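You operate a simulated robot arm through the tools that you are given. There is no shell and no other tool. Be economical: measure what you need, move in short steps, check, and stop when the job is done.

The job below is to be done with a simulated robot arm. You get a single attempt, and the scene is never put back.

## Task
Pour a portion from the clear jug. At the end: the clear jar from the top of the front wall-side table is on the top of the front window-side table; about 70 ml from the clear jug that stood at the top of the front wall-side table went into the clear jar from the top of the front wall-side table; the clear jug from the top of the front wall-side table is back where it stood; the grey plug is on the blue carton (marked "INK"); whatever was shut is shut again. Leave all else as you found it, and nothing knocked over.

Only the result counts: the job must be done as asked and must still hold three seconds after the hand-in. Knocking over, shifting, dropping, spilling or breaking anything else fails it.

## Robot
A 7-joint arm with a two-finger parallel gripper, fixed in place. Base frame: the origin is at the foot of the arm, x ahead of it, y to its left, z up; the work surface is at about z = 0. Lengths are in mm, angles in rad, forces in N, time in s.
With the tool pointing down near the work surface it reaches from about 220 to 580 mm from the base axis. Its first joint turns from -1.152 to 1.152 rad. Payload 2.5 kg.
Tool frame: the origin (TCP) lies between the finger pads and is the grasp point; the fingertips stand 23 mm ahead of it; z points along the fingers, y is the line along which they close. The gripper opens to 94 mm. The fingers are 38 mm wide and 10 mm thick; the gripper's body (54 by 96 mm) begins 39 mm behind the TCP.
Orientation is that of the tool frame in the base frame, as a unit quaternion [x, y, z, w]. With the fingers straight down and closing along the base's y, the tool's x points along the base's -x, its y along +y and its z along -z.

## Interface
- The arm moves only by the tool nudge_tool. Its argument "motion" is one flat list of numbers, 7 for each row, row after row: the shift along the base's x, y, z in mm, then the turn, a rotation vector about the base's x, y, z in rad, then the gripper command, from -1 (shut) to 1 (fully open), values between in proportion. In form: [dx, dy, dz, wx, wy, wz, grip, dx, dy, dz, wx, wy, wz, grip, ...]. A call has 1 to 20 rows; each row is the pose to reach, as a shift and turn from the pose commanded when the call began. A row lasts 0.2 s, in which the tool goes at most 50 mm and 0.15 rad; a call with a longer step from one row to the next is refused whole, and so is a gripper value outside its range. Where a pose cannot be reached the arm comes as near as it can. A force on the tool above 40 N (or 10 N above the force at the start of the call, whichever is more), or a blocked arm, ends the call early, and 0.2 s more pass. The fingers move at their own pace (about 108 mm/s each) and stop on an object; they squeeze with about 29 N. The grip force told is the motor's: it shows also when the fingers shut on nothing. Time passes only in rows, and 0.2 s behind the last, so rows that repeat a pose let the fingers close. It gives the time, the measured TCP pose, the force on the tool (base axes), the opening and the grip force at its end, in the units of the frame above (readings bear some noise).
- Cameras (640 x 400 px; columns grow to the right, rows downward): "scene" is fixed at [109, -400.2, 542.6]; the picture's right is [0.89, -0.45, 0.00], its down [-0.26, -0.51, -0.82] and it looks along [0.37, 0.73, -0.58] (base axes); focal length 214 px, centre (320, 200). "wrist" rides on the gripper at [87, 16, -75] in the tool frame; the picture's right is [-0.18, 0.98, 0.00], its down [-0.58, -0.11, -0.81] and it looks along [-0.79, -0.15, 0.59] (tool axes); focal length 243 px, centre (320, 200). There is no depth. A picture from a camera that has moved, and an enlarged one, comes with that camera's place and axes in the base frame and with its lens.
- grab_frame(camera): a new picture of that camera. No time passes.
- zoom(camera, box): a new picture of the part [left, top, right, bottom] of that camera's present view, enlarged. No time passes.
- close_job(): hands the job in; it is judged then, once.

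Go step by step. Nothing tells you positions but the pictures and the camera data: compare them with the known pose of the tool, close in by small moves and look again before you grip or let go. The budget is 120 turns and 76 pictures, counting those below and the enlarged ones. Unless the task says otherwise, let go and move clear before handing in, and close with one line.

The tools are called after "Emit:" by a JSON object that holds its "api" and its "payload". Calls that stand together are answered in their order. nudge_tool: Moves the arm, as the interface text tells. Its arguments: {"type":"object","properties":{"motion":{"type":"array","items":{"type":"number"}}},"required":["motion"]} The other tools are called the same way: grab_frame (camera) takes a picture; zoom (camera, box) takes an enlarged picture of a part of a camera's view; close_job () hands the job in.

At the start:

```text
time: 0.0
tcp_pos: [360.2, 178.6, 408.1]
orientation: [0.0, 1.0, 0.0, 0.001]
contact_force: [0.1, 1.1, 1.1]
finger_gap: 94.4
gripper_force: 0.0
```

scene: 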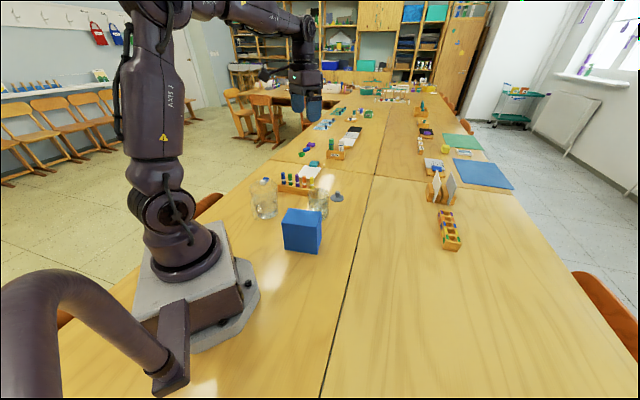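
wrist: 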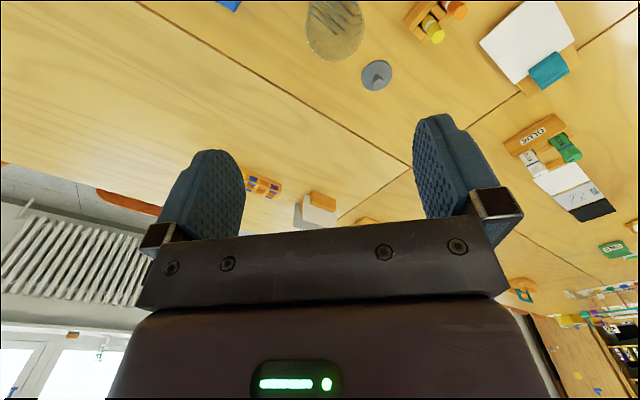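

I see a clear vessel pair, a blue box and a grey plug near the arm. I'll zoom in to tell the jug from the jar.

Emit:
{"api": "zoom", "payload": {"camera": "scene", "box": [230, 150, 370, 270]}}

Emit:
{"api": "zoom", "payload": {"camera": "scene", "box": [380, 130, 540, 270]}}

Emit:
{"api": "zoom", "payload": {"camera": "wrist", "box": [220, 0, 460, 150]}}

```text
3.33 times, centred on (300, 210) of scene
camera zoom: at [109.0, -400.2, 542.6], right [0.89, -0.45, 0.0], down [-0.26, -0.51, -0.82], along [0.37, 0.73, -0.58], focal length 715 px, centre (387, 167)
```

zoom: 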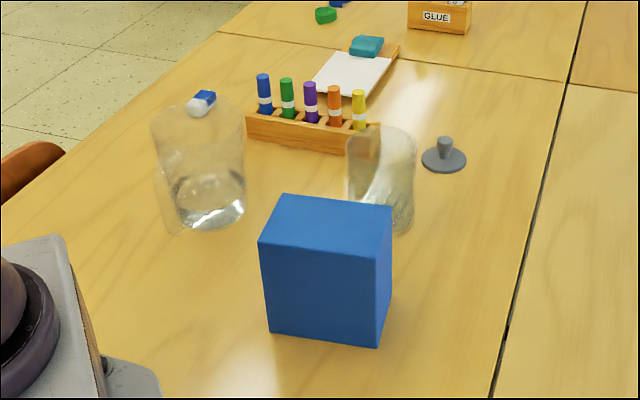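

```text
2.86 times, centred on (460, 200) of scene
camera zoom: at [109.0, -400.2, 542.6], right [0.89, -0.45, 0.0], down [-0.26, -0.51, -0.82], along [0.37, 0.73, -0.58], focal length 613 px, centre (-80, 200)
```

zoom: 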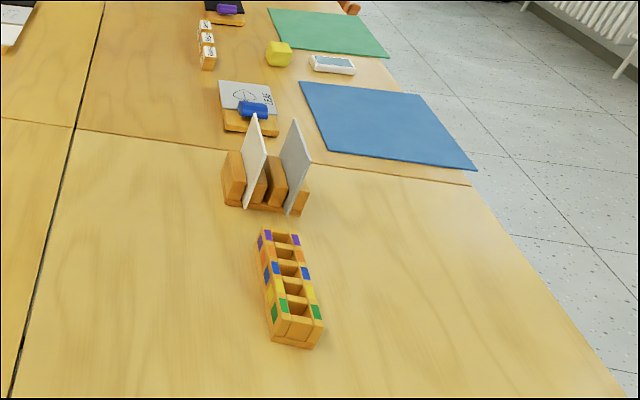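

```text
2.67 times, centred on (340, 75) of wrist
camera zoom: at [272.7, 194.7, 483.3], right [0.18, 0.98, 0.0], down [0.58, -0.11, 0.81], along [0.79, -0.15, -0.59], focal length 647 px, centre (267, 533)
```

zoom: 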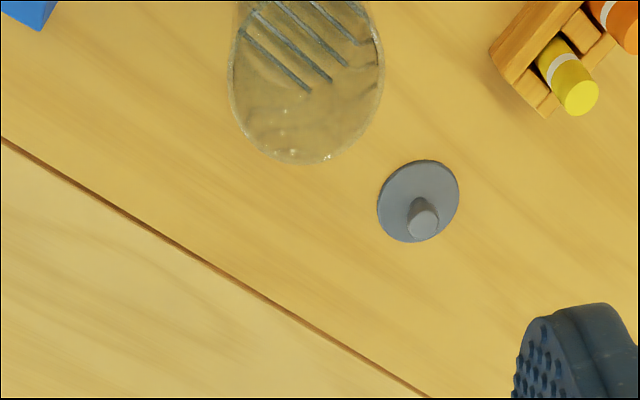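

The left vessel looks like a jug with a handle, the right one like a jar, and the plug lies at about (529, 261). I'll swing the wrist camera to look at the vessels along +y.

Emit:
{"api": "nudge_tool", "payload": {"motion": [-10, -11, 0, 0, 0, 0.143, 1, -20, -22, 0, 0, 0, 0.286, 1, -30, -33, 0, 0, 0, 0.429, 1, -40, -44, 0, 0, 0, 0.571, 1, -50, -55, 0, 0, 0, 0.714, 1, -60, -66, 0, 0, 0, 0.857, 1, -70, -77, 0, 0, 0, 1.0, 1, -80, -88, 0, 0, 0, 1.143, 1, -90, -99, 0, 0, 0, 1.286, 1, -100, -110, 0, 0, 0, 1.429, 1, -110, -118, -20, 0, 0, 1.571, 1]}}

Emit:
{"api": "grab_frame", "payload": {"camera": "wrist"}}

```text
time: 2.4
tcp_pos: [248.6, 59.2, 387.7]
orientation: [0.709, -0.705, 0.0, -0.001]
contact_force: [0.6, 0.3, 0.0]
finger_gap: 94.1
gripper_force: 0.0
```

```text
70 pictures are left
camera wrist: at [232.0, -25.4, 462.8], right [-0.98, 0.18, 0.0], down [0.11, 0.58, 0.81], along [0.15, 0.79, -0.59], focal length 243 px, centre (320, 200)
```

wrist: 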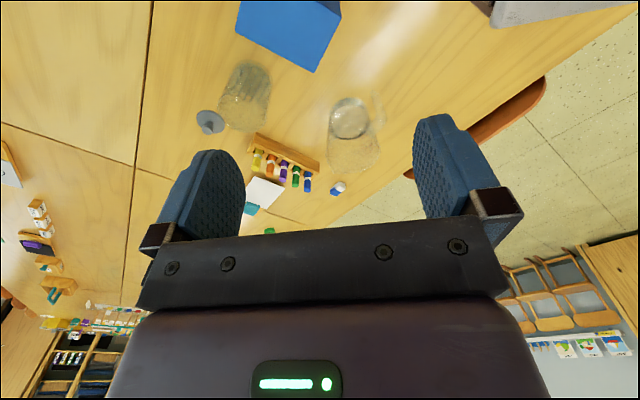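

Emit:
{"api": "zoom", "payload": {"camera": "wrist", "box": [180, 20, 420, 200]}}

Emit:
{"api": "zoom", "payload": {"camera": "scene", "box": [240, 165, 350, 235]}}

Emit:
{"api": "zoom", "payload": {"camera": "wrist", "box": [310, 80, 400, 200]}}

```text
2.22 times, centred on (300, 110) of wrist
camera zoom: at [232.0, -25.4, 462.8], right [-0.98, 0.18, 0.0], down [0.11, 0.58, 0.81], along [0.15, 0.79, -0.59], focal length 539 px, centre (364, 400)
```

zoom: 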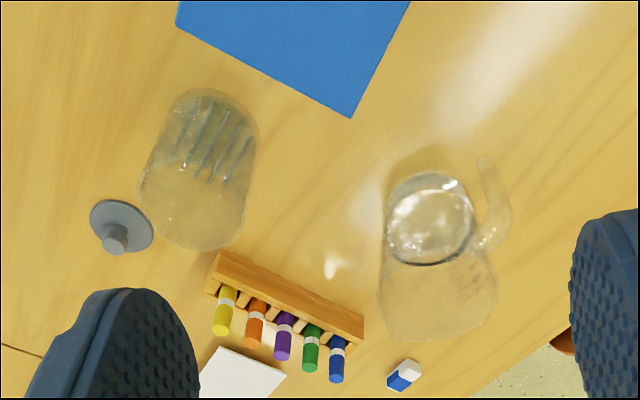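

```text
5.71 times, centred on (295, 200) of scene
camera zoom: at [109.0, -400.2, 542.6], right [0.89, -0.45, 0.0], down [-0.26, -0.51, -0.82], along [0.37, 0.73, -0.58], focal length 1226 px, centre (463, 200)
```

zoom: 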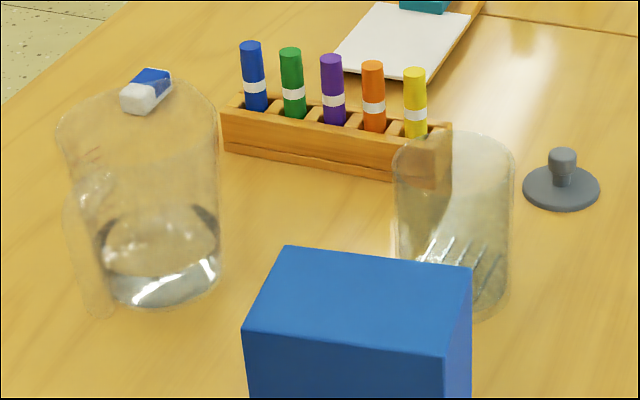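

```text
3.33 times, centred on (355, 140) of wrist
camera zoom: at [232.0, -25.4, 462.8], right [-0.98, 0.18, 0.0], down [0.11, 0.58, 0.81], along [0.15, 0.79, -0.59], focal length 809 px, centre (203, 400)
```

zoom: 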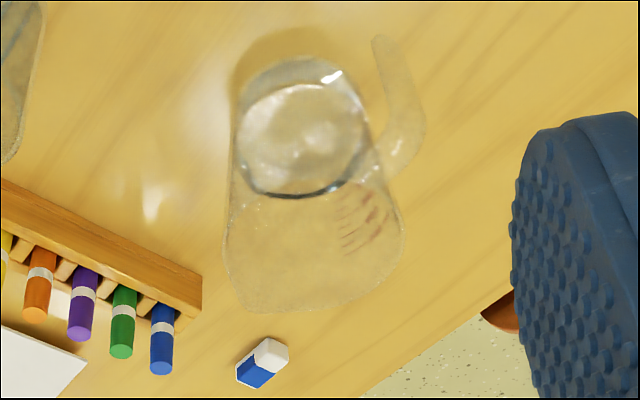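

The left vessel is the flared jug with the water (handle toward −x−y, spout toward +x+y), the right one the jar at about (405,192), and nothing seems to be lidded. First the plug at about (529,261): I move in behind it and look.

Emit:
{"api": "nudge_tool", "payload": {"motion": [27, 20, -15, 0, 0, -0.123, 1, 54, 41, -30, 0, 0, -0.247, 1, 80, 61, -45, 0, 0, -0.37, 1, 107, 81, -60, 0, 0, -0.493, 1, 134, 102, -75, 0, 0, -0.617, 1, 161, 122, -90, 0, 0, -0.74, 1, 187, 142, -110, 0, 0, -0.863, 1, 214, 163, -130, 0, 0, -0.987, 1, 241, 183, -150, 0, 0, -1.11, 1]}}

Emit:
{"api": "grab_frame", "payload": {"camera": "wrist"}}

```text
time: 4.4
tcp_pos: [492.5, 246.8, 237.5]
orientation: [-0.228, 0.974, 0.0, 0.001]
contact_force: [-0.8, -0.4, 0.7]
finger_gap: 94.0
gripper_force: 0.1
```

```text
66 pictures are left
camera wrist: at [407.5, 224.0, 311.6], right [-0.27, 0.96, 0.0], down [0.57, 0.16, 0.81], along [0.78, 0.22, -0.59], focal length 243 px, centre (320, 200)
```

wrist: 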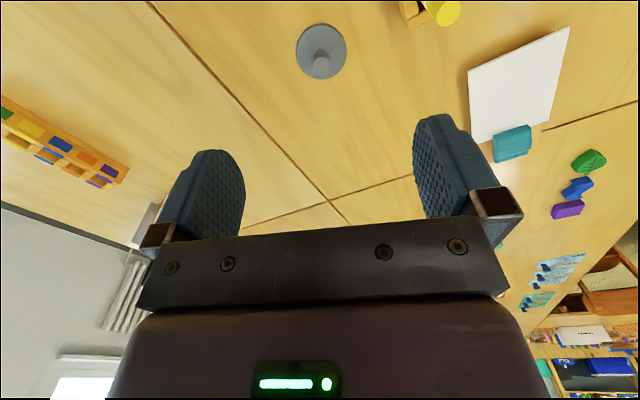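

The plug resolves to about (531,260), knob top at z≈32. I move above it and lower.

Emit:
{"api": "nudge_tool", "payload": {"motion": [20, 6, -30, 0, 0, 0, 0.3, 38.5, 13, -70, 0, 0, 0, 0.1, 38.5, 13, -110, 0, 0, 0, 0, 38.5, 13, -150, 0, 0, 0, 0, 38.5, 13, -150, 0, 0, 0, 0]}}

Emit:
{"api": "grab_frame", "payload": {"camera": "wrist"}}

Emit:
{"api": "zoom", "payload": {"camera": "scene", "box": [270, 140, 390, 230]}}

```text
time: 5.6
tcp_pos: [529.8, 257.4, 88.6]
orientation: [-0.229, 0.973, 0.001, 0.0]
contact_force: [-0.6, -0.6, 0.5]
finger_gap: 46.8
gripper_force: 0.1
```

```text
65 pictures are left
camera wrist: at [444.1, 233.4, 162.9], right [-0.27, 0.96, 0.0], down [0.57, 0.16, 0.81], along [0.78, 0.22, -0.59], focal length 243 px, centre (320, 200)
```

wrist: 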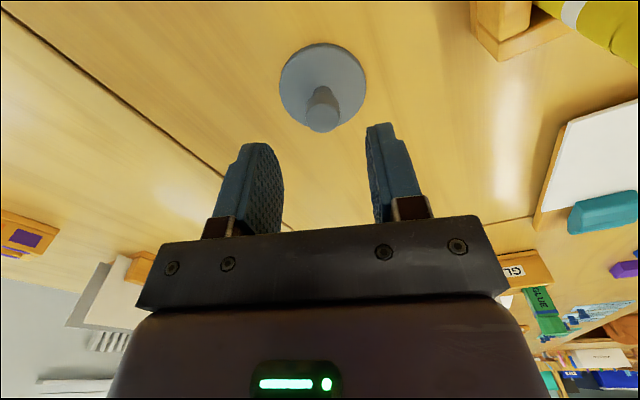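

```text
4.44 times, centred on (330, 185) of scene
camera zoom: at [109.0, -400.2, 542.6], right [0.89, -0.45, 0.0], down [-0.26, -0.51, -0.82], along [0.37, 0.73, -0.58], focal length 953 px, centre (276, 267)
```

zoom: 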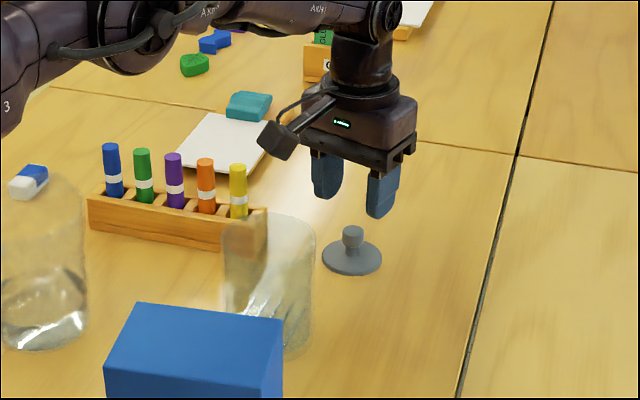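

The fingers line up over the knob; I lower and grip.

Emit:
{"api": "nudge_tool", "payload": {"motion": [0, 2, -27, 0, 0, 0, 0, 0.5, 2, -53, 0, 0, 0, 0, 0.5, 2, -53, 0, 0, 0, -1, 0.5, 2, -53, 0, 0, 0, -1, 0.5, 2, -53, 0, 0, 0, -1]}}

Emit:
{"api": "grab_frame", "payload": {"camera": "wrist"}}

```text
time: 6.8
tcp_pos: [528.8, 257.0, 35.5]
orientation: [-0.23, 0.973, 0.0, 0.001]
contact_force: [0.7, -0.1, 0.6]
finger_gap: 20.3
gripper_force: 28.9
```

```text
63 pictures are left
camera wrist: at [443.0, 234.5, 111.1], right [-0.27, 0.96, 0.0], down [0.57, 0.16, 0.81], along [0.78, 0.22, -0.59], focal length 243 px, centre (320, 200)
```

wrist: 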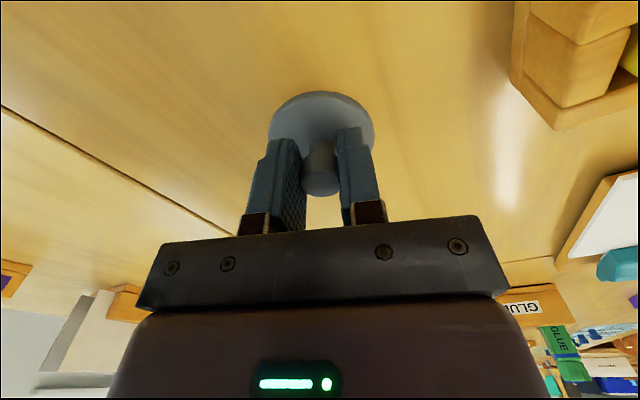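

Plug gripped. I lift and carry it high over to the blue box at about (290,78).

Emit:
{"api": "nudge_tool", "payload": {"motion": [0, 0, 45, 0, 0, 0, -1, 0, 0, 90, 0, 0, 0, -1, 0, 0, 140, 0, 0, 0, -1, 0, 0, 190, 0, 0, 0, -1, -34, -26, 200, 0, 0, 0, -1, -69, -51, 200, 0, 0, 0, -1, -103, -77, 200, 0, 0, 0, -1, -137, -102, 200, 0, 0, 0, -1, -171, -128, 200, 0, 0, 0, -1, -206, -153, 200, 0, 0, 0, -1, -240, -179, 200, 0, 0, 0, -1, -240, -179, 200, 0, 0, 0, -1]}}

Emit:
{"api": "grab_frame", "payload": {"camera": "wrist"}}

Emit:
{"api": "grab_frame", "payload": {"camera": "scene"}}

```text
time: 9.4
tcp_pos: [291.1, 78.7, 233.2]
orientation: [-0.229, 0.974, 0.0, 0.001]
contact_force: [-1.3, 0.9, -0.6]
finger_gap: 20.4
gripper_force: 29.1
```

```text
62 pictures are left
camera wrist: at [205.3, 55.7, 309.3], right [-0.27, 0.96, 0.0], down [0.57, 0.16, 0.81], along [0.78, 0.22, -0.59], focal length 243 px, centre (320, 200)
```

wrist: 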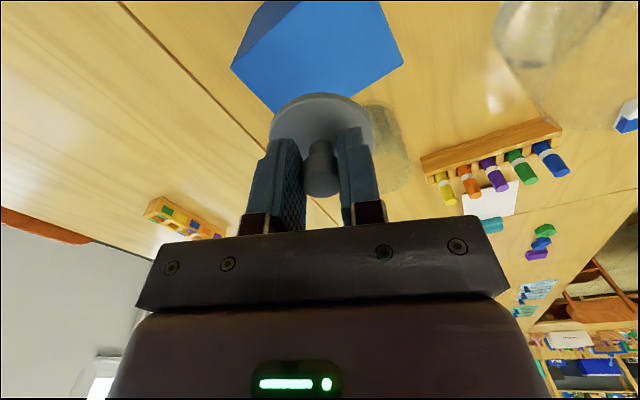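

```text
61 pictures are left
```

scene: 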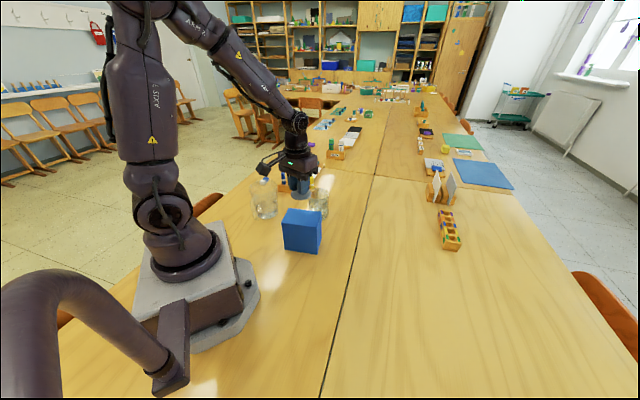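

Box centre confirmed at about (290,78), top at z≈121–127. I lower the plug close to it.

Emit:
{"api": "nudge_tool", "payload": {"motion": [-1, -1, -35, 0, 0, 0, -1, -1, -1, -63, 0, 0, 0, -1, -1, -1, -66, 0, 0, 0, -1]}}

Emit:
{"api": "zoom", "payload": {"camera": "scene", "box": [250, 140, 370, 260]}}

```text
time: 10.2
tcp_pos: [288.9, 79.6, 168.1]
orientation: [-0.23, 0.973, 0.0, 0.001]
contact_force: [0.7, -0.1, -0.7]
finger_gap: 20.2
gripper_force: 28.5
```

```text
3.33 times, centred on (310, 200) of scene
camera zoom: at [109.0, -400.2, 542.6], right [0.89, -0.45, 0.0], down [-0.26, -0.51, -0.82], along [0.37, 0.73, -0.58], focal length 715 px, centre (353, 200)
```

zoom: 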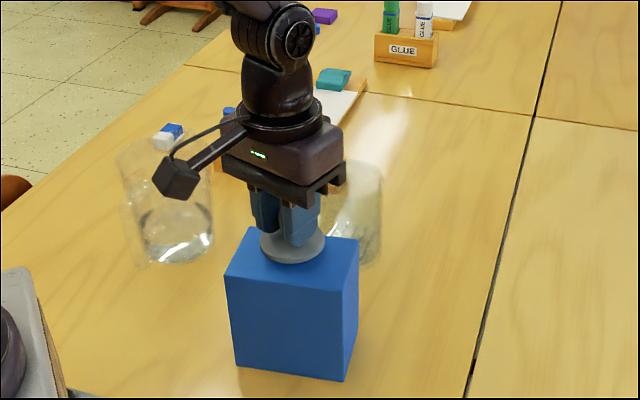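

The plug hovers a little above the box top, well centred. I lower in small steps until touch.

Emit:
{"api": "nudge_tool", "payload": {"motion": [0, 0, -2, 0, 0, 0, -1, 0, 0, -4, 0, 0, 0, -1, 0, 0, -6, 0, 0, 0, -1]}}

Emit:
{"api": "zoom", "payload": {"camera": "scene", "box": [270, 185, 340, 255]}}

```text
time: 11.0
tcp_pos: [289.6, 78.9, 162.7]
orientation: [-0.229, 0.973, 0.0, 0.001]
contact_force: [0.0, 0.0, -0.2]
finger_gap: 20.4
gripper_force: 29.4
```

```text
5.71 times, centred on (305, 220) of scene
camera zoom: at [109.0, -400.2, 542.6], right [0.89, -0.45, 0.0], down [-0.26, -0.51, -0.82], along [0.37, 0.73, -0.58], focal length 1226 px, centre (406, 86)
```

zoom: 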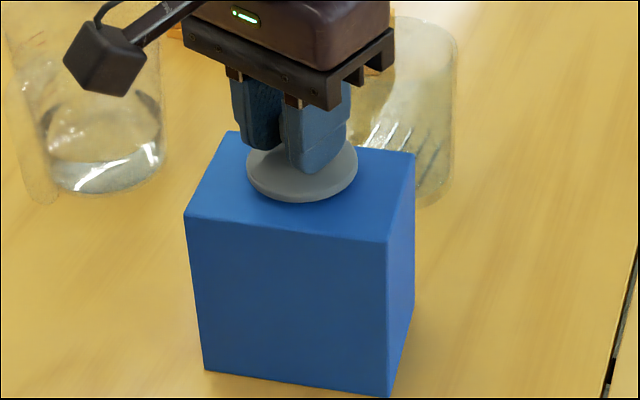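

Emit:
{"api": "nudge_tool", "payload": {"motion": [0, -2, -1.5, 0, 0, 0, -1, 0, -2, -3, 0, 0, 0, -1, 0, -2, -4, 0, 0, 0, -1, 0, -2, -4, 0, 0, 0, -1]}}

```text
time: 12.0
tcp_pos: [288.1, 76.3, 157.7]
orientation: [-0.23, 0.973, 0.0, 0.0]
contact_force: [0.5, 0.5, 0.4]
finger_gap: 20.5
gripper_force: 29.4
```

Emit:
{"api": "nudge_tool", "payload": {"motion": [0, 0, -1, 0, 0, 0, -1, 0, 0, -2, 0, 0, 0, -1, 0, 0, -2, 0, 0, 0, -1]}}

Emit:
{"api": "zoom", "payload": {"camera": "scene", "box": [280, 200, 330, 235]}}

```text
time: 12.8
tcp_pos: [288.9, 75.9, 157.7]
orientation: [-0.23, 0.973, 0.0, 0.001]
contact_force: [-0.4, -0.9, -0.9]
finger_gap: 20.5
gripper_force: 28.6
```

```text
11.43 times, centred on (305, 218) of scene
camera zoom: at [109.0, -400.2, 542.6], right [0.89, -0.45, 0.0], down [-0.26, -0.51, -0.82], along [0.37, 0.73, -0.58], focal length 2451 px, centre (491, 0)
```

zoom: 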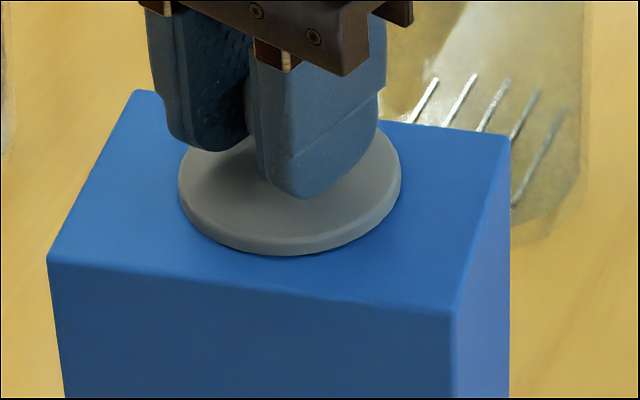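

Emit:
{"api": "nudge_tool", "payload": {"motion": [0, 0, -1, 0, 0, 0, -1, 0, 0, -2, 0, 0, 0, -1, 0, 0, -3, 0, 0, 0, -1]}}

```text
time: 13.6
tcp_pos: [289.7, 76.4, 154.9]
orientation: [-0.23, 0.973, 0.0, 0.004]
contact_force: [-2.3, -0.2, 9.2]
finger_gap: 20.3
gripper_force: 29.2
stopped in row 3: the force on the tool passed its limit (the readings are from after the stop); the commanded pose is now the measured one
```

Contact reached: the plug sits on the box. I release gently and rise.

Emit:
{"api": "nudge_tool", "payload": {"motion": [0, 0, 0.5, 0, 0, 0, -0.2, 0, 0, 0.5, 0, 0, 0, -0.1, 0, 0, 30, 0, 0, 0, -0.1, 0, 0, 75, 0, 0, 0, 0.3, 0, 0, 120, 0, 0, 0, 1]}}

Emit:
{"api": "zoom", "payload": {"camera": "scene", "box": [230, 150, 370, 270]}}

```text
time: 14.8
tcp_pos: [287.8, 76.1, 280.5]
orientation: [-0.23, 0.973, 0.0, 0.003]
contact_force: [-0.7, 1.0, 0.2]
finger_gap: 94.0
gripper_force: 0.1
```

```text
3.33 times, centred on (300, 210) of scene
camera zoom: at [109.0, -400.2, 542.6], right [0.89, -0.45, 0.0], down [-0.26, -0.51, -0.82], along [0.37, 0.73, -0.58], focal length 715 px, centre (387, 167)
```

zoom: 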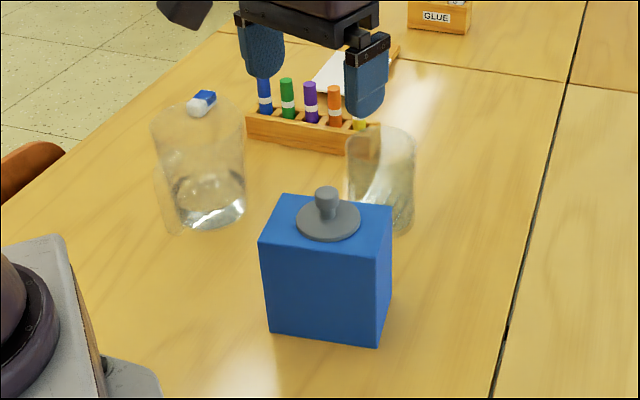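

Plug is on the box, nothing else shifted. Now to the jar: a closer view.

Emit:
{"api": "nudge_tool", "payload": {"motion": [30, 30, 0, 0, 0, 0, 1, 60, 65, -10, 0, 0, 0, 1, 82, 94, -20, 0, 0, 0, 1, 82, 94, -20, 0, 0, 0, 1]}}

Emit:
{"api": "zoom", "payload": {"camera": "wrist", "box": [200, 0, 440, 150]}}

```text
time: 15.8
tcp_pos: [373.1, 170.0, 255.9]
orientation: [-0.229, 0.973, -0.001, 0.003]
contact_force: [0.4, -0.5, -0.2]
finger_gap: 94.0
gripper_force: 0.1
```

```text
2.67 times, centred on (320, 75) of wrist
camera zoom: at [287.7, 147.4, 330.3], right [-0.27, 0.96, 0.0], down [0.56, 0.16, 0.81], along [0.78, 0.22, -0.59], focal length 647 px, centre (320, 533)
```

zoom: 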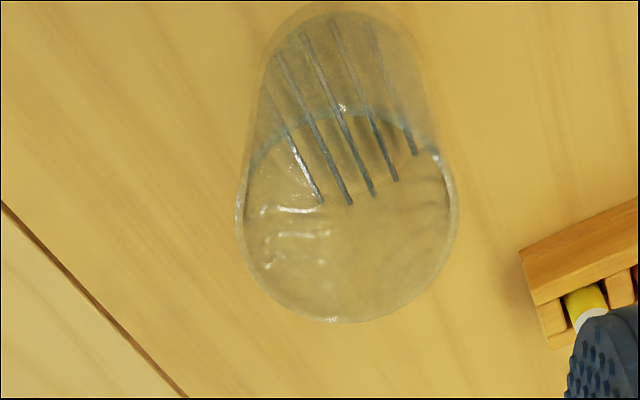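

Emit:
{"api": "zoom", "payload": {"camera": "scene", "box": [295, 175, 345, 215]}}

```text
10.00 times, centred on (320, 195) of scene
camera zoom: at [109.0, -400.2, 542.6], right [0.89, -0.45, 0.0], down [-0.26, -0.51, -0.82], along [0.37, 0.73, -0.58], focal length 2145 px, centre (320, 250)
```

zoom: 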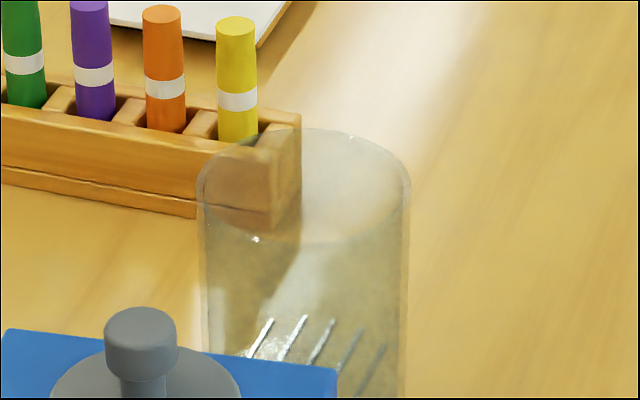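

Jar: rim centre about (401,190), height about 105, diameter about 79. I move above it, fully open, and check alignment before going down.

Emit:
{"api": "nudge_tool", "payload": {"motion": [14, 10, -30, 0, 0, 0, 1, 28.5, 20.5, -70, 0, 0, 0, 1, 28.5, 20.5, -110, 0, 0, 0, 1, 28.5, 20.5, -110, 0, 0, 0, 1]}}

Emit:
{"api": "grab_frame", "payload": {"camera": "wrist"}}

Emit:
{"api": "zoom", "payload": {"camera": "scene", "box": [275, 145, 355, 215]}}

```text
time: 16.8
tcp_pos: [401.5, 191.1, 146.0]
orientation: [-0.229, 0.974, 0.0, 0.003]
contact_force: [0.3, 0.0, -0.2]
finger_gap: 94.1
gripper_force: 0.0
```

```text
54 pictures are left
camera wrist: at [316.1, 167.6, 220.9], right [-0.27, 0.96, 0.0], down [0.56, 0.16, 0.81], along [0.78, 0.22, -0.59], focal length 243 px, centre (320, 200)
```

wrist: 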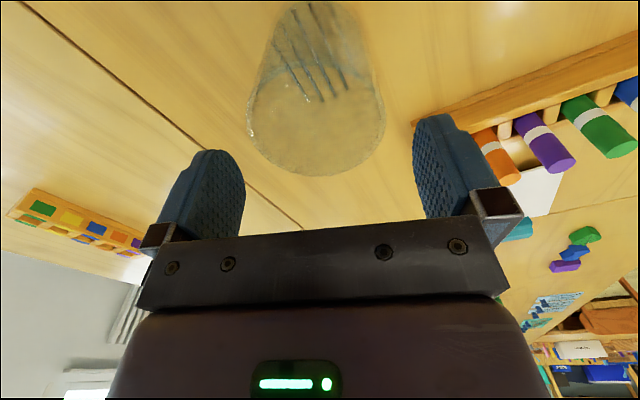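

```text
5.71 times, centred on (315, 180) of scene
camera zoom: at [109.0, -400.2, 542.6], right [0.89, -0.45, 0.0], down [-0.26, -0.51, -0.82], along [0.37, 0.73, -0.58], focal length 1226 px, centre (349, 314)
```

zoom: 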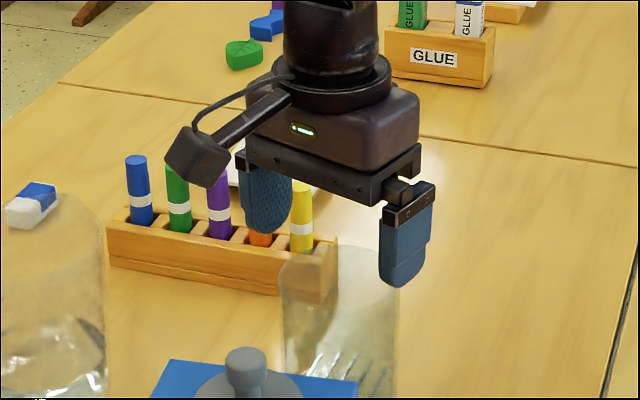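

Aligned within about 2 mm along the closing direction. I lower around the jar and grip.

Emit:
{"api": "nudge_tool", "payload": {"motion": [-2, -1.5, -15, 0, 0, 0, 1, -2, -1.5, -35, 0, 0, 0, 1, -2, -1.5, -55, 0, 0, 0, 1, -2, -1.5, -72, 0, 0, 0, 1, -2, -1.5, -72, 0, 0, 0, 1]}}

Emit:
{"api": "grab_frame", "payload": {"camera": "wrist"}}

```text
time: 18.0
tcp_pos: [396.7, 189.6, 72.5]
orientation: [-0.229, 0.973, -0.001, 0.003]
contact_force: [0.0, 0.3, -0.3]
finger_gap: 94.2
gripper_force: 0.1
```

```text
52 pictures are left
camera wrist: at [311.8, 166.1, 147.5], right [-0.27, 0.96, 0.0], down [0.56, 0.16, 0.81], along [0.78, 0.22, -0.59], focal length 243 px, centre (320, 200)
```

wrist: 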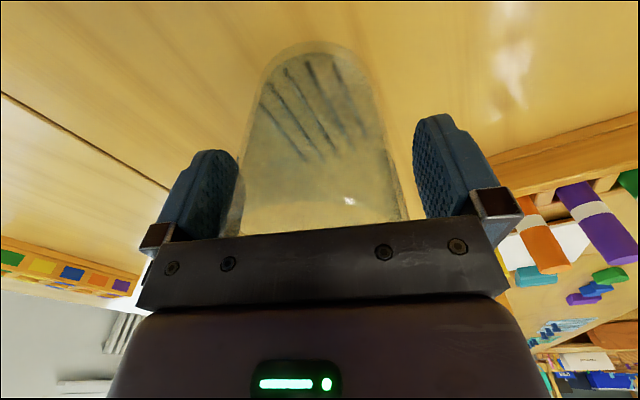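

Jar sits slightly nearer the left finger, so I correct by about 3 mm, close and lift a little.

Emit:
{"api": "nudge_tool", "payload": {"motion": [1.3, -2.7, 0, 0, 0, 0, 1, 1.3, -2.7, 0, 0, 0, 0, 0.8, 1.3, -2.7, 0, 0, 0, 0, 0.6, 1.3, -2.7, 0, 0, 0, 0, -1, 1.3, -2.7, 0, 0, 0, 0, -1, 1.3, -2.7, 5, 0, 0, 0, -1, 1.3, -2.7, 25, 0, 0, 0, -1]}}

Emit:
{"api": "zoom", "payload": {"camera": "scene", "box": [265, 145, 365, 225]}}

```text
time: 19.6
tcp_pos: [399.1, 185.3, 98.6]
orientation: [-0.229, 0.973, -0.001, 0.003]
contact_force: [-0.3, -0.3, -2.0]
finger_gap: 79.4
gripper_force: 29.1
```

```text
5.00 times, centred on (315, 185) of scene
camera zoom: at [109.0, -400.2, 542.6], right [0.89, -0.45, 0.0], down [-0.26, -0.51, -0.82], along [0.37, 0.73, -0.58], focal length 1072 px, centre (345, 275)
```

zoom: 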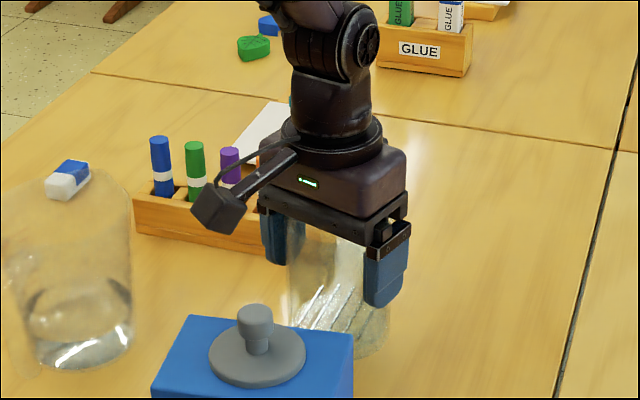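

Jar held. I lift it and carry it around the box to (420,−160) on the window-side table.

Emit:
{"api": "nudge_tool", "payload": {"motion": [10, 0, 40, 0, 0, 0, -1, 20, 0, 80, 0, 0, 0, -1, 30, -40, 85, 0, 0, -0.09, -1, 34, -82, 85, 0, 0, -0.18, -1, 36, -124, 85, 0, 0, -0.27, -1, 36, -166, 85, 0, 0, -0.36, -1, 36, -208, 85, 0, 0, -0.45, -1, 34, -250, 85, 0, 0, -0.54, -1, 30, -290, 85, 0, 0, -0.63, -1, 25, -325, 85, 0, 0, -0.72, -1, 21, -345, 75, 0, 0, -0.82, -1, 21, -345, 40, 0, 0, -0.82, -1, 21, -345, 0, 0, 0, -0.82, -1, 21, -345, -15, 0, 0, -0.82, -1, 21, -345, -15, 0, 0, -0.82, -1]}}

Emit:
{"api": "grab_frame", "payload": {"camera": "scene"}}

```text
time: 22.8
tcp_pos: [420.2, -157.2, 84.2]
orientation: [0.177, 0.984, -0.001, 0.003]
contact_force: [0.2, -0.4, -0.4]
finger_gap: 79.5
gripper_force: 28.9
```

```text
50 pictures are left
```

scene: 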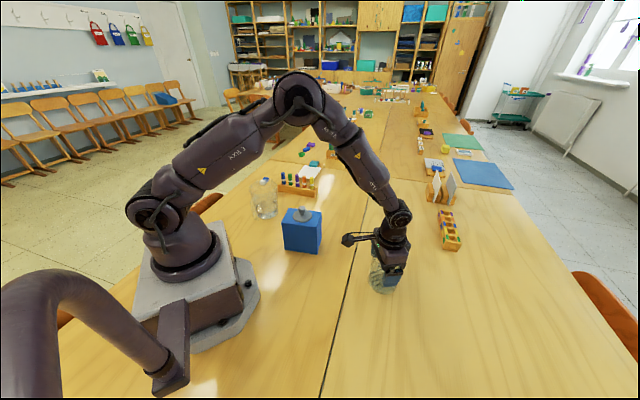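

The jar is over the window-side table, clear of the seam. I set it down.

Emit:
{"api": "nudge_tool", "payload": {"motion": [0, 0, -6, 0, 0, 0, -1, 0, 0, -9, 0, 0, 0, -1, 0, 0, -10.5, 0, 0, 0, -1, 0, 0, -11.5, 0, 0, 0, -1, 0, 0, -11.5, 0, 0, 0, -1]}}

Emit:
{"api": "zoom", "payload": {"camera": "scene", "box": [340, 220, 430, 300]}}

```text
time: 24.0
tcp_pos: [420.9, -159.0, 73.5]
orientation: [0.177, 0.984, -0.001, 0.003]
contact_force: [-1.5, 0.9, 14.5]
finger_gap: 79.7
gripper_force: 28.6
```

```text
5.00 times, centred on (385, 260) of scene
camera zoom: at [108.9, -400.2, 542.6], right [0.89, -0.45, 0.0], down [-0.26, -0.51, -0.82], along [0.37, 0.73, -0.58], focal length 1072 px, centre (-5, -100)
```

zoom: 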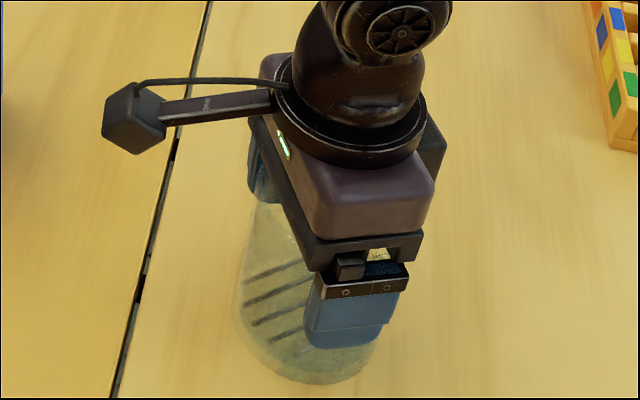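

The jar stands on the table (14 N contact). I release, rise, and swing over to look at the jug and its handle.

Emit:
{"api": "nudge_tool", "payload": {"motion": [0, 0, 1, 0, 0, 0, 0.85, 0, 0, 1, 0, 0, 0, 1, 0, 0, 1, 0, 0, 0, 1, 0, 0, 45, 0, 0, 0, 1, 0, 0, 90, 0, 0, 0, 1, 0, 0, 135, 0, 0, 0, 1, 0, 0, 180, 0, 0, 0, 1]}}

Emit:
{"api": "nudge_tool", "payload": {"motion": [0, 32, 0, 0, 0, 0.14, 1, -5, 65, 0, 0, 0, 0.28, 1, -15, 97, 0, 0, 0, 0.42, 1, -30, 130, 0, 0, 0, 0.56, 1, -45, 160, 0, 0, 0, 0.7, 1, -60, 190, 0, 0, 0, 0.84, 1, -75, 220, 0, 0, 0, 0.98, 1, -90, 250, 0, 0, 0, 1.12, 1, -108, 280, 0, 0, 0, 1.26, 1, -126, 308, 0, 0, 0, 1.4, 1, -145, 335, 0, 0, 0, 1.54, 1, -165, 362, 0, 0, 0, 1.68, 1, -185, 390, 0, 0, 0, 1.82, 1, -200, 417, 0, 0, 0, 1.96, 1, -205, 417, 0, 0, 0, 2.1, 1]}}

Emit:
{"api": "grab_frame", "payload": {"camera": "wrist"}}

Emit:
{"api": "grab_frame", "payload": {"camera": "scene"}}

```text
time: 25.6
tcp_pos: [420.4, -158.1, 251.8]
orientation: [0.177, 0.984, -0.001, 0.002]
contact_force: [-1.0, 0.0, 0.0]
finger_gap: 94.0
gripper_force: 0.0
```

```text
time: 28.8
tcp_pos: [215.8, 258.7, 250.6]
orientation: [0.766, -0.643, -0.002, -0.002]
contact_force: [-0.3, -0.3, -0.2]
finger_gap: 94.1
gripper_force: 0.0
```

```text
48 pictures are left
camera wrist: at [213.6, 171.6, 325.7], right [-1.0, 0.01, 0.0], down [0.01, 0.59, 0.81], along [0.01, 0.81, -0.59], focal length 243 px, centre (320, 200)
```

wrist: 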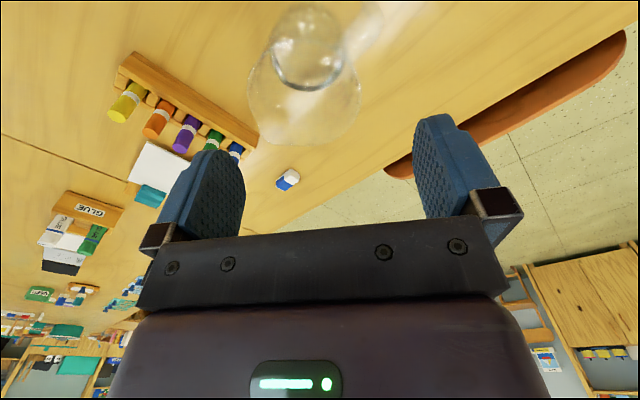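

```text
47 pictures are left
```

scene: 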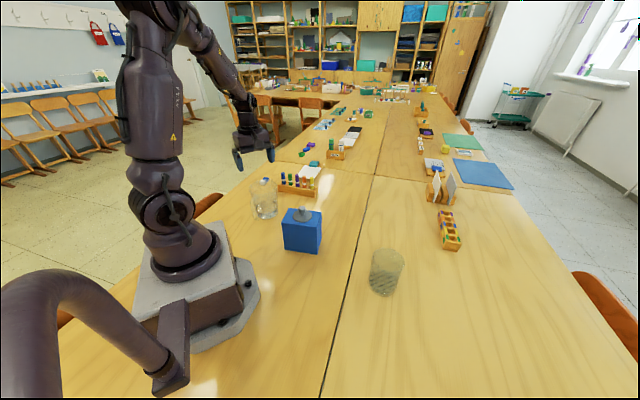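

Emit:
{"api": "zoom", "payload": {"camera": "wrist", "box": [230, 0, 430, 150]}}

Emit:
{"api": "zoom", "payload": {"camera": "scene", "box": [235, 165, 295, 230]}}

Emit:
{"api": "zoom", "payload": {"camera": "scene", "box": [345, 235, 425, 305]}}

```text
2.67 times, centred on (330, 75) of wrist
camera zoom: at [213.6, 171.6, 325.7], right [-1.0, 0.01, 0.0], down [0.01, 0.59, 0.81], along [0.01, 0.81, -0.59], focal length 647 px, centre (293, 533)
```

zoom: 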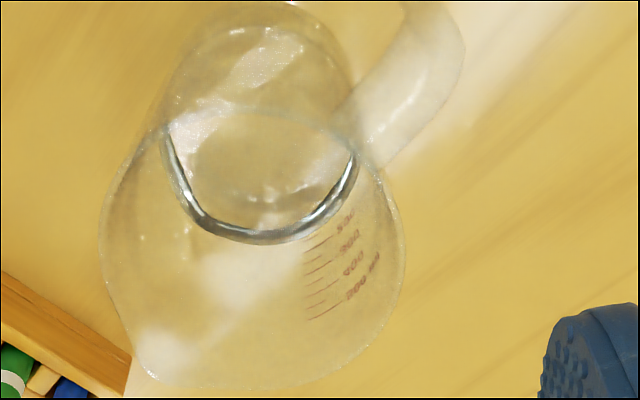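

```text
6.15 times, centred on (265, 198) of scene
camera zoom: at [109.0, -400.2, 542.6], right [0.89, -0.45, 0.0], down [-0.26, -0.51, -0.82], along [0.37, 0.73, -0.58], focal length 1320 px, centre (658, 215)
```

zoom: 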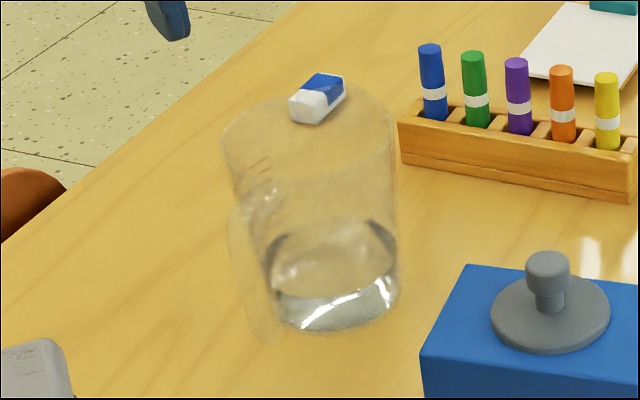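

```text
5.71 times, centred on (385, 270) of scene
camera zoom: at [109.0, -400.2, 542.6], right [0.89, -0.45, 0.0], down [-0.26, -0.51, -0.82], along [0.37, 0.73, -0.58], focal length 1226 px, centre (-51, -200)
```

zoom: 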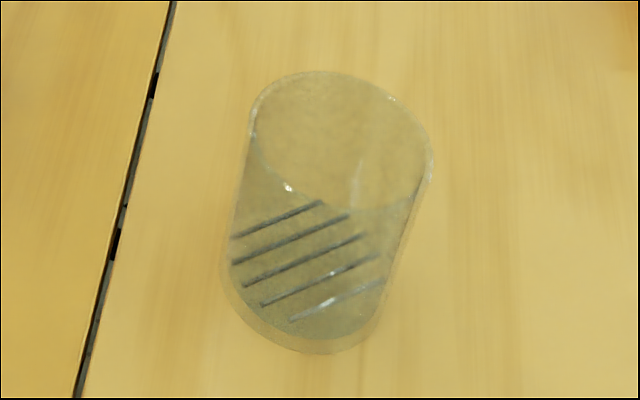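

The jug axis is at about (228,296), height about 126, and the handle is a bar at about 72 mm on the (−0.77,−0.64) side with the spout opposite. I zoom in on the graduation to judge the content.

Emit:
{"api": "zoom", "payload": {"camera": "wrist", "box": [300, 60, 380, 130]}}

```text
5.71 times, centred on (340, 95) of wrist
camera zoom: at [213.6, 171.6, 325.7], right [-1.0, 0.01, 0.0], down [0.01, 0.59, 0.81], along [0.01, 0.81, -0.59], focal length 1386 px, centre (206, 800)
```

zoom: 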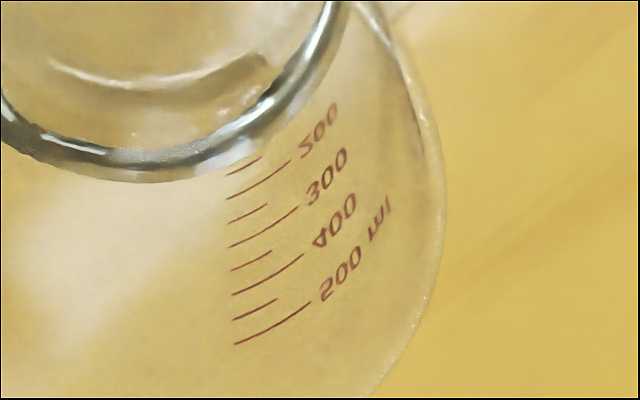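

About 135–145 ml is in the jug, so 70 ml is roughly half of it. Next I turn the tool to the handle plane (yaw 40°), stand behind the handle and lean it about 30°.

Emit:
{"api": "nudge_tool", "payload": {"motion": [-11, -6, 0, 0, 0, -0.15, 0.6, -22, -12, 0, 0, 0, -0.3, 0.4, -33, -18, 0, 0, 0, -0.45, 0.2, -44, -25, 0, 0, 0, -0.6, 0.1, -55, -32, 0, 0, 0, -0.75, 0.06, -66, -38, 0, 0, 0, -0.9, 0.06, -76, -44, 0, 0, 0, -1.047, 0.06, -76, -44, 0, 0, 0, -1.047, 0.06]}}

Emit:
{"api": "nudge_tool", "payload": {"motion": [0, 0, -12, 0.084, -0.1, 0, 0.06, 0, 0, -25, 0.168, -0.2, 0, 0.06, 0, 0, -37, 0.252, -0.3, 0, 0.06, 0, 0, -50, 0.337, -0.401, 0, 0.06, 0, 0, -50, 0.337, -0.401, 0, 0.06]}}

Emit:
{"api": "grab_frame", "payload": {"camera": "wrist"}}

Emit:
{"api": "grab_frame", "payload": {"camera": "scene"}}

```text
time: 30.6
tcp_pos: [138.1, 214.3, 251.1]
orientation: [-0.34, 0.94, 0.0, 0.002]
contact_force: [-0.4, 0.1, 0.7]
finger_gap: 49.8
gripper_force: 0.0
```

```text
time: 31.8
tcp_pos: [156.4, 254.9, 213.1]
orientation: [-0.33, 0.907, 0.091, 0.243]
contact_force: [-0.7, -0.7, 0.0]
finger_gap: 49.9
gripper_force: 0.1
out of reach, approached as far as the arm can: row 3, 4, 5
```

```text
42 pictures are left
camera wrist: at [60.3, 196.1, 235.0], right [-0.51, 0.86, 0.09], down [0.14, -0.02, 0.99], along [0.85, 0.52, -0.11], focal length 243 px, centre (320, 200)
```

wrist: 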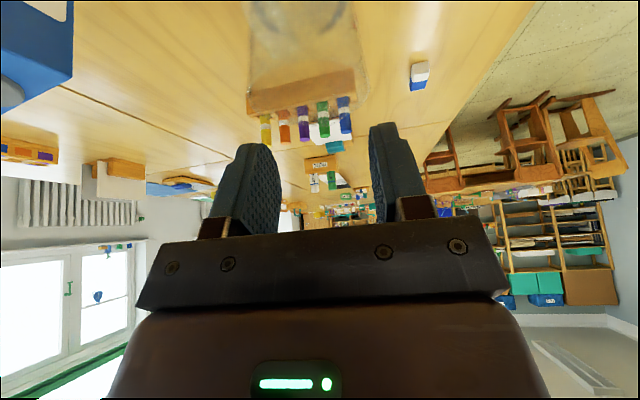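

```text
41 pictures are left
```

scene: 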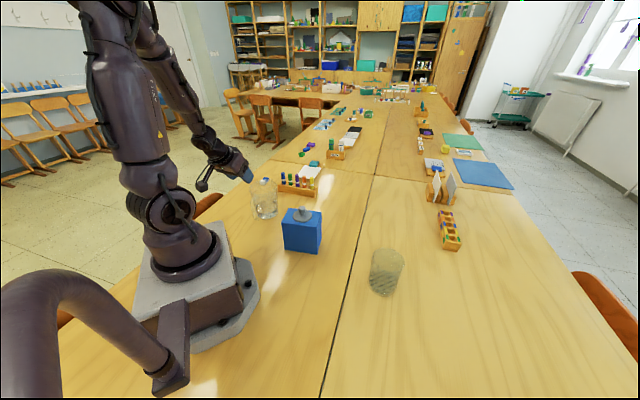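

With the lean, the arm runs out of reach next to its base. A straight-down grip at the top of the handle (TCP z≈92, gripper body above the rim) works better. First I straighten up and test in free air which orientations allow a pour.

Emit:
{"api": "nudge_tool", "payload": {"motion": [5, 0, 20, -0.084, 0.1, 0, 0.06, 15, -5, 40, -0.168, 0.2, 0, 0.06, 30, -15, 70, -0.252, 0.3, 0, 0.06, 60, -40, 100, -0.337, 0.401, 0, 0.06, 100, -65, 100, -0.337, 0.401, 0, 0.06, 140, -90, 100, -0.337, 0.401, 0, 0.06, 180, -115, 100, -0.337, 0.401, 0, 0.06, 180, -115, 100, -0.337, 0.401, 0, 0.06]}}

```text
time: 33.6
tcp_pos: [339.1, 136.8, 314.0]
orientation: [-0.341, 0.94, 0.0, 0.003]
contact_force: [1.5, 0.1, 0.4]
finger_gap: 49.7
gripper_force: 0.1
out of reach, approached as far as the arm can: row 1, 2
```

I fly to the prospective pour place, beside the jar on the −y side, with spout direction 70°.

Emit:
{"api": "nudge_tool", "payload": {"motion": [6, -40, 5, 0, 0, 0.06, 0.06, 12, -80, 16, 0, 0, 0.12, 0.06, 18, -120, 16, 0, 0, 0.18, 0.06, 24, -160, 16, 0, 0, 0.24, 0.06, 30, -200, 16, 0, 0, 0.3, 0.06, 38, -240, 16, 0, 0, 0.36, 0.06, 44, -280, 16, 0, 0, 0.42, 0.06, 50, -320, 16, 0, 0, 0.48, 0.06, 57, -363, 16, 0, 0, 0.524, 0.06, 57, -363, 16, 0, 0, 0.524, 0.06]}}

Emit:
{"api": "nudge_tool", "payload": {"motion": [0, 0, -8, -0.132, 0.048, 0, 0.06, 0, 0, -16, -0.263, 0.096, 0, 0.06, 0, 0, -24, -0.395, 0.144, 0, 0.06, 0, 0, -32, -0.526, 0.192, 0, 0.06, 0, 0, -40, -0.658, 0.239, 0, 0.06, 0, 0, -48, -0.79, 0.287, 0, 0.06, 0, 0, -56, -0.92, 0.335, 0, 0.06, 0, 0, -64, -1.05, 0.383, 0, 0.06, 0, 0, -72, -1.12, 0.408, 0, 0.06, 0, 0, -77, -1.198, 0.436, 0, 0.06, 0, 0, -77, -1.198, 0.436, 0, 0.06]}}

Emit:
{"api": "grab_frame", "payload": {"camera": "scene"}}

```text
time: 35.8
tcp_pos: [395.0, -221.1, 327.7]
orientation: [-0.574, 0.819, 0.001, 0.002]
contact_force: [-0.6, 0.1, -0.3]
finger_gap: 49.7
gripper_force: 0.0
```

```text
time: 38.2
tcp_pos: [395.1, -222.7, 252.5]
orientation: [-0.461, 0.66, -0.341, -0.486]
contact_force: [-1.1, -0.5, 0.3]
finger_gap: 49.9
gripper_force: 0.0
```

```text
40 pictures are left
```

scene: 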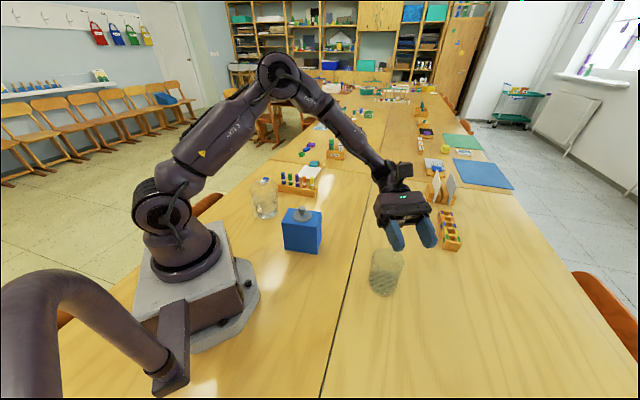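

The pour pose at 73° is reachable. A quick check of 10° more, and the wrist view from here.

Emit:
{"api": "nudge_tool", "payload": {"motion": [0, 0, 0, -0.1, 0.036, 0, 0.06, 0, 0, 0, -0.2, 0.073, 0, 0.06, 0, 0, 0, -0.2, 0.073, 0, 0.06]}}

Emit:
{"api": "grab_frame", "payload": {"camera": "wrist"}}

```text
time: 39.0
tcp_pos: [395.8, -221.9, 253.3]
orientation: [-0.423, 0.604, -0.389, -0.553]
contact_force: [-0.4, 0.7, 0.5]
finger_gap: 49.7
gripper_force: 0.0
```

```text
39 pictures are left
camera wrist: at [403.2, -153.4, 345.6], right [-0.92, 0.35, -0.19], down [0.39, 0.77, -0.51], along [-0.04, -0.54, -0.84], focal length 243 px, centre (320, 200)
```

wrist: 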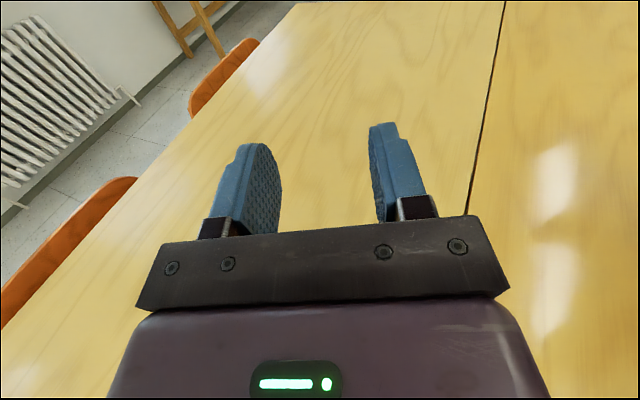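

Fine. I return upright and fly to above the jug's handle.

Emit:
{"api": "nudge_tool", "payload": {"motion": [0, 0, 8, 0.14, -0.051, 0, 0.06, 0, 0, 16, 0.28, -0.102, 0, 0.06, 0, 0, 24, 0.42, -0.153, 0, 0.06, 0, 0, 32, 0.56, -0.204, 0, 0.06, 0, 0, 40, 0.7, -0.255, 0, 0.06, 0, 0, 48, 0.84, -0.306, 0, 0.06, 0, 0, 56, 0.98, -0.357, 0, 0.06, 0, 0, 64, 1.12, -0.408, 0, 0.06, 0, 0, 72, 1.26, -0.459, 0, 0.06, 0, 0, 77, 1.398, -0.509, 0, 0.06, 0, 0, 77, 1.398, -0.509, 0, 0.06]}}

Emit:
{"api": "nudge_tool", "payload": {"motion": [-5, 40, 0, 0, 0, -0.05, 0.06, -10, 80, 0, 0, 0, -0.1, 0.06, -15, 120, 0, 0, 0, -0.15, 0.06, -22, 160, 0, 0, 0, -0.2, 0.06, -32, 200, 0, 0, 0, -0.25, 0.06, -45, 240, 0, 0, 0, -0.3, 0.06, -60, 280, 0, 0, 0, -0.35, 0.06, -78, 320, 0, 0, 0, -0.4, 0.06, -98, 360, 0, 0, 0, -0.45, 0.06, -120, 395, 0, 0, 0, -0.5, 0.06, -145, 425, -10, 0, 0, -0.524, 0.06, -175, 450, -40, 0, 0, -0.524, 0.06, -200, 465, -80, 0, 0, -0.524, 0.06, -222, 471, -115, 0, 0, -0.524, 0.06, -222, 471, -130, 0, 0, -0.524, 0.06, -222, 471, -130, 0, 0, -0.524, 0.06]}}

Emit:
{"api": "grab_frame", "payload": {"camera": "wrist"}}

Emit:
{"api": "zoom", "payload": {"camera": "scene", "box": [225, 145, 305, 225]}}

```text
time: 41.4
tcp_pos: [395.6, -222.2, 328.5]
orientation: [-0.574, 0.819, 0.001, 0.004]
contact_force: [0.3, -0.6, -0.9]
finger_gap: 49.7
gripper_force: 0.0
```

```text
time: 44.8
tcp_pos: [168.9, 248.7, 200.5]
orientation: [-0.342, 0.94, -0.001, 0.003]
contact_force: [1.1, 0.7, 0.4]
finger_gap: 50.0
gripper_force: 0.0
```

```text
38 pictures are left
camera wrist: at [92.4, 206.4, 275.3], right [-0.49, 0.87, 0.0], down [0.51, 0.29, 0.81], along [0.71, 0.4, -0.59], focal length 243 px, centre (320, 200)
```

wrist: 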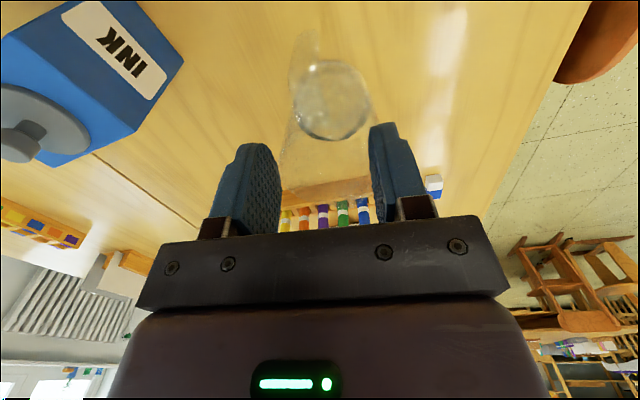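

```text
5.00 times, centred on (265, 185) of scene
camera zoom: at [109.0, -400.2, 542.6], right [0.89, -0.45, 0.0], down [-0.26, -0.51, -0.82], along [0.37, 0.73, -0.58], focal length 1072 px, centre (595, 275)
```

zoom: 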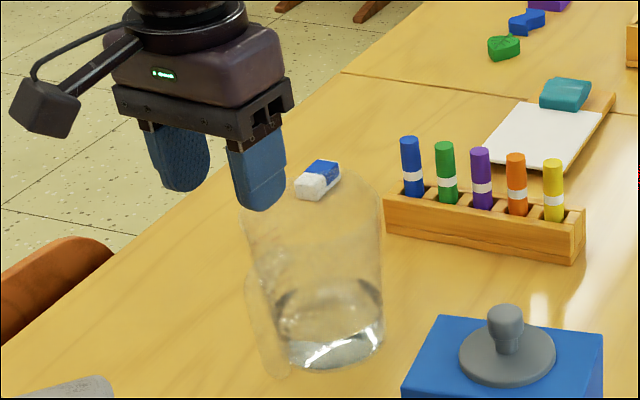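

Emit:
{"api": "zoom", "payload": {"camera": "wrist", "box": [250, 10, 410, 150]}}

```text
2.86 times, centred on (330, 80) of wrist
camera zoom: at [92.4, 206.4, 275.3], right [-0.49, 0.87, 0.0], down [0.51, 0.29, 0.81], along [0.71, 0.4, -0.59], focal length 693 px, centre (291, 543)
```

zoom: 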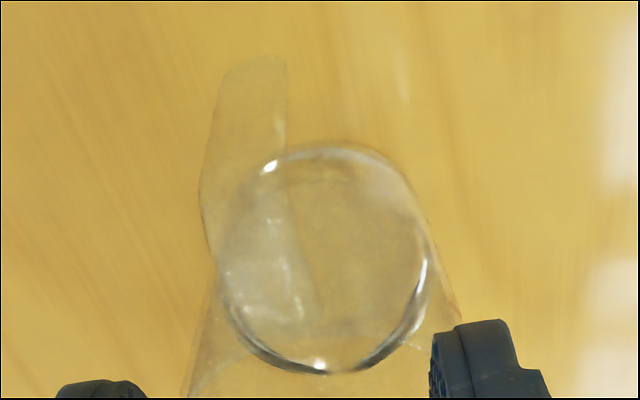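

The lettering "INK" is confirmed on the blue box. The handle bar seems to be at about (174,239), so I shift there, go lower and look again.

Emit:
{"api": "nudge_tool", "payload": {"motion": [2.5, -5, -20, 0, 0, 0.035, 0.06, 5, -10, -40, 0, 0, 0.07, 0.06, 5, -10, -40, 0, 0, 0.07, 0.06]}}

Emit:
{"api": "zoom", "payload": {"camera": "wrist", "box": [220, 0, 440, 220]}}

Emit:
{"api": "zoom", "payload": {"camera": "scene", "box": [235, 155, 295, 225]}}

```text
time: 45.6
tcp_pos: [178.4, 238.9, 160.3]
orientation: [-0.374, 0.927, 0.001, 0.003]
contact_force: [0.6, 0.3, -0.5]
finger_gap: 50.1
gripper_force: 0.1
```

```text
1.82 times, centred on (330, 110) of wrist
camera zoom: at [103.7, 190.6, 234.8], right [-0.55, 0.84, 0.0], down [0.49, 0.32, 0.81], along [0.68, 0.44, -0.59], focal length 441 px, centre (302, 364)
```

zoom: 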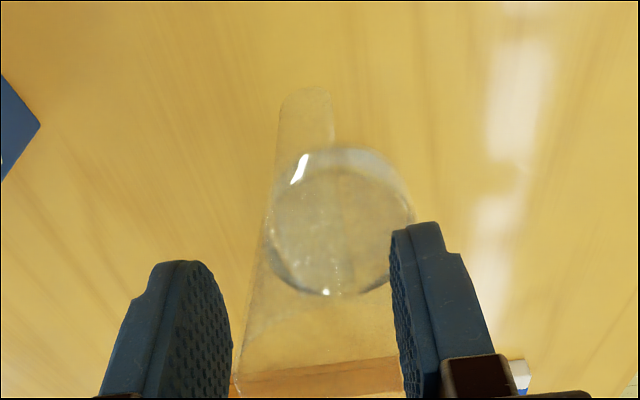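

```text
5.71 times, centred on (265, 190) of scene
camera zoom: at [109.0, -400.2, 542.6], right [0.89, -0.45, 0.0], down [-0.26, -0.51, -0.82], along [0.37, 0.73, -0.58], focal length 1226 px, centre (634, 257)
```

zoom: 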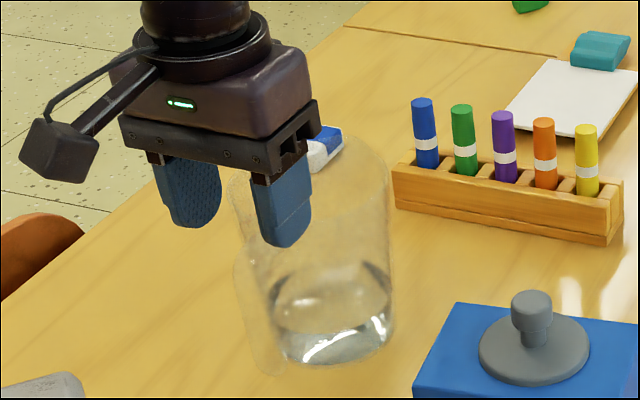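

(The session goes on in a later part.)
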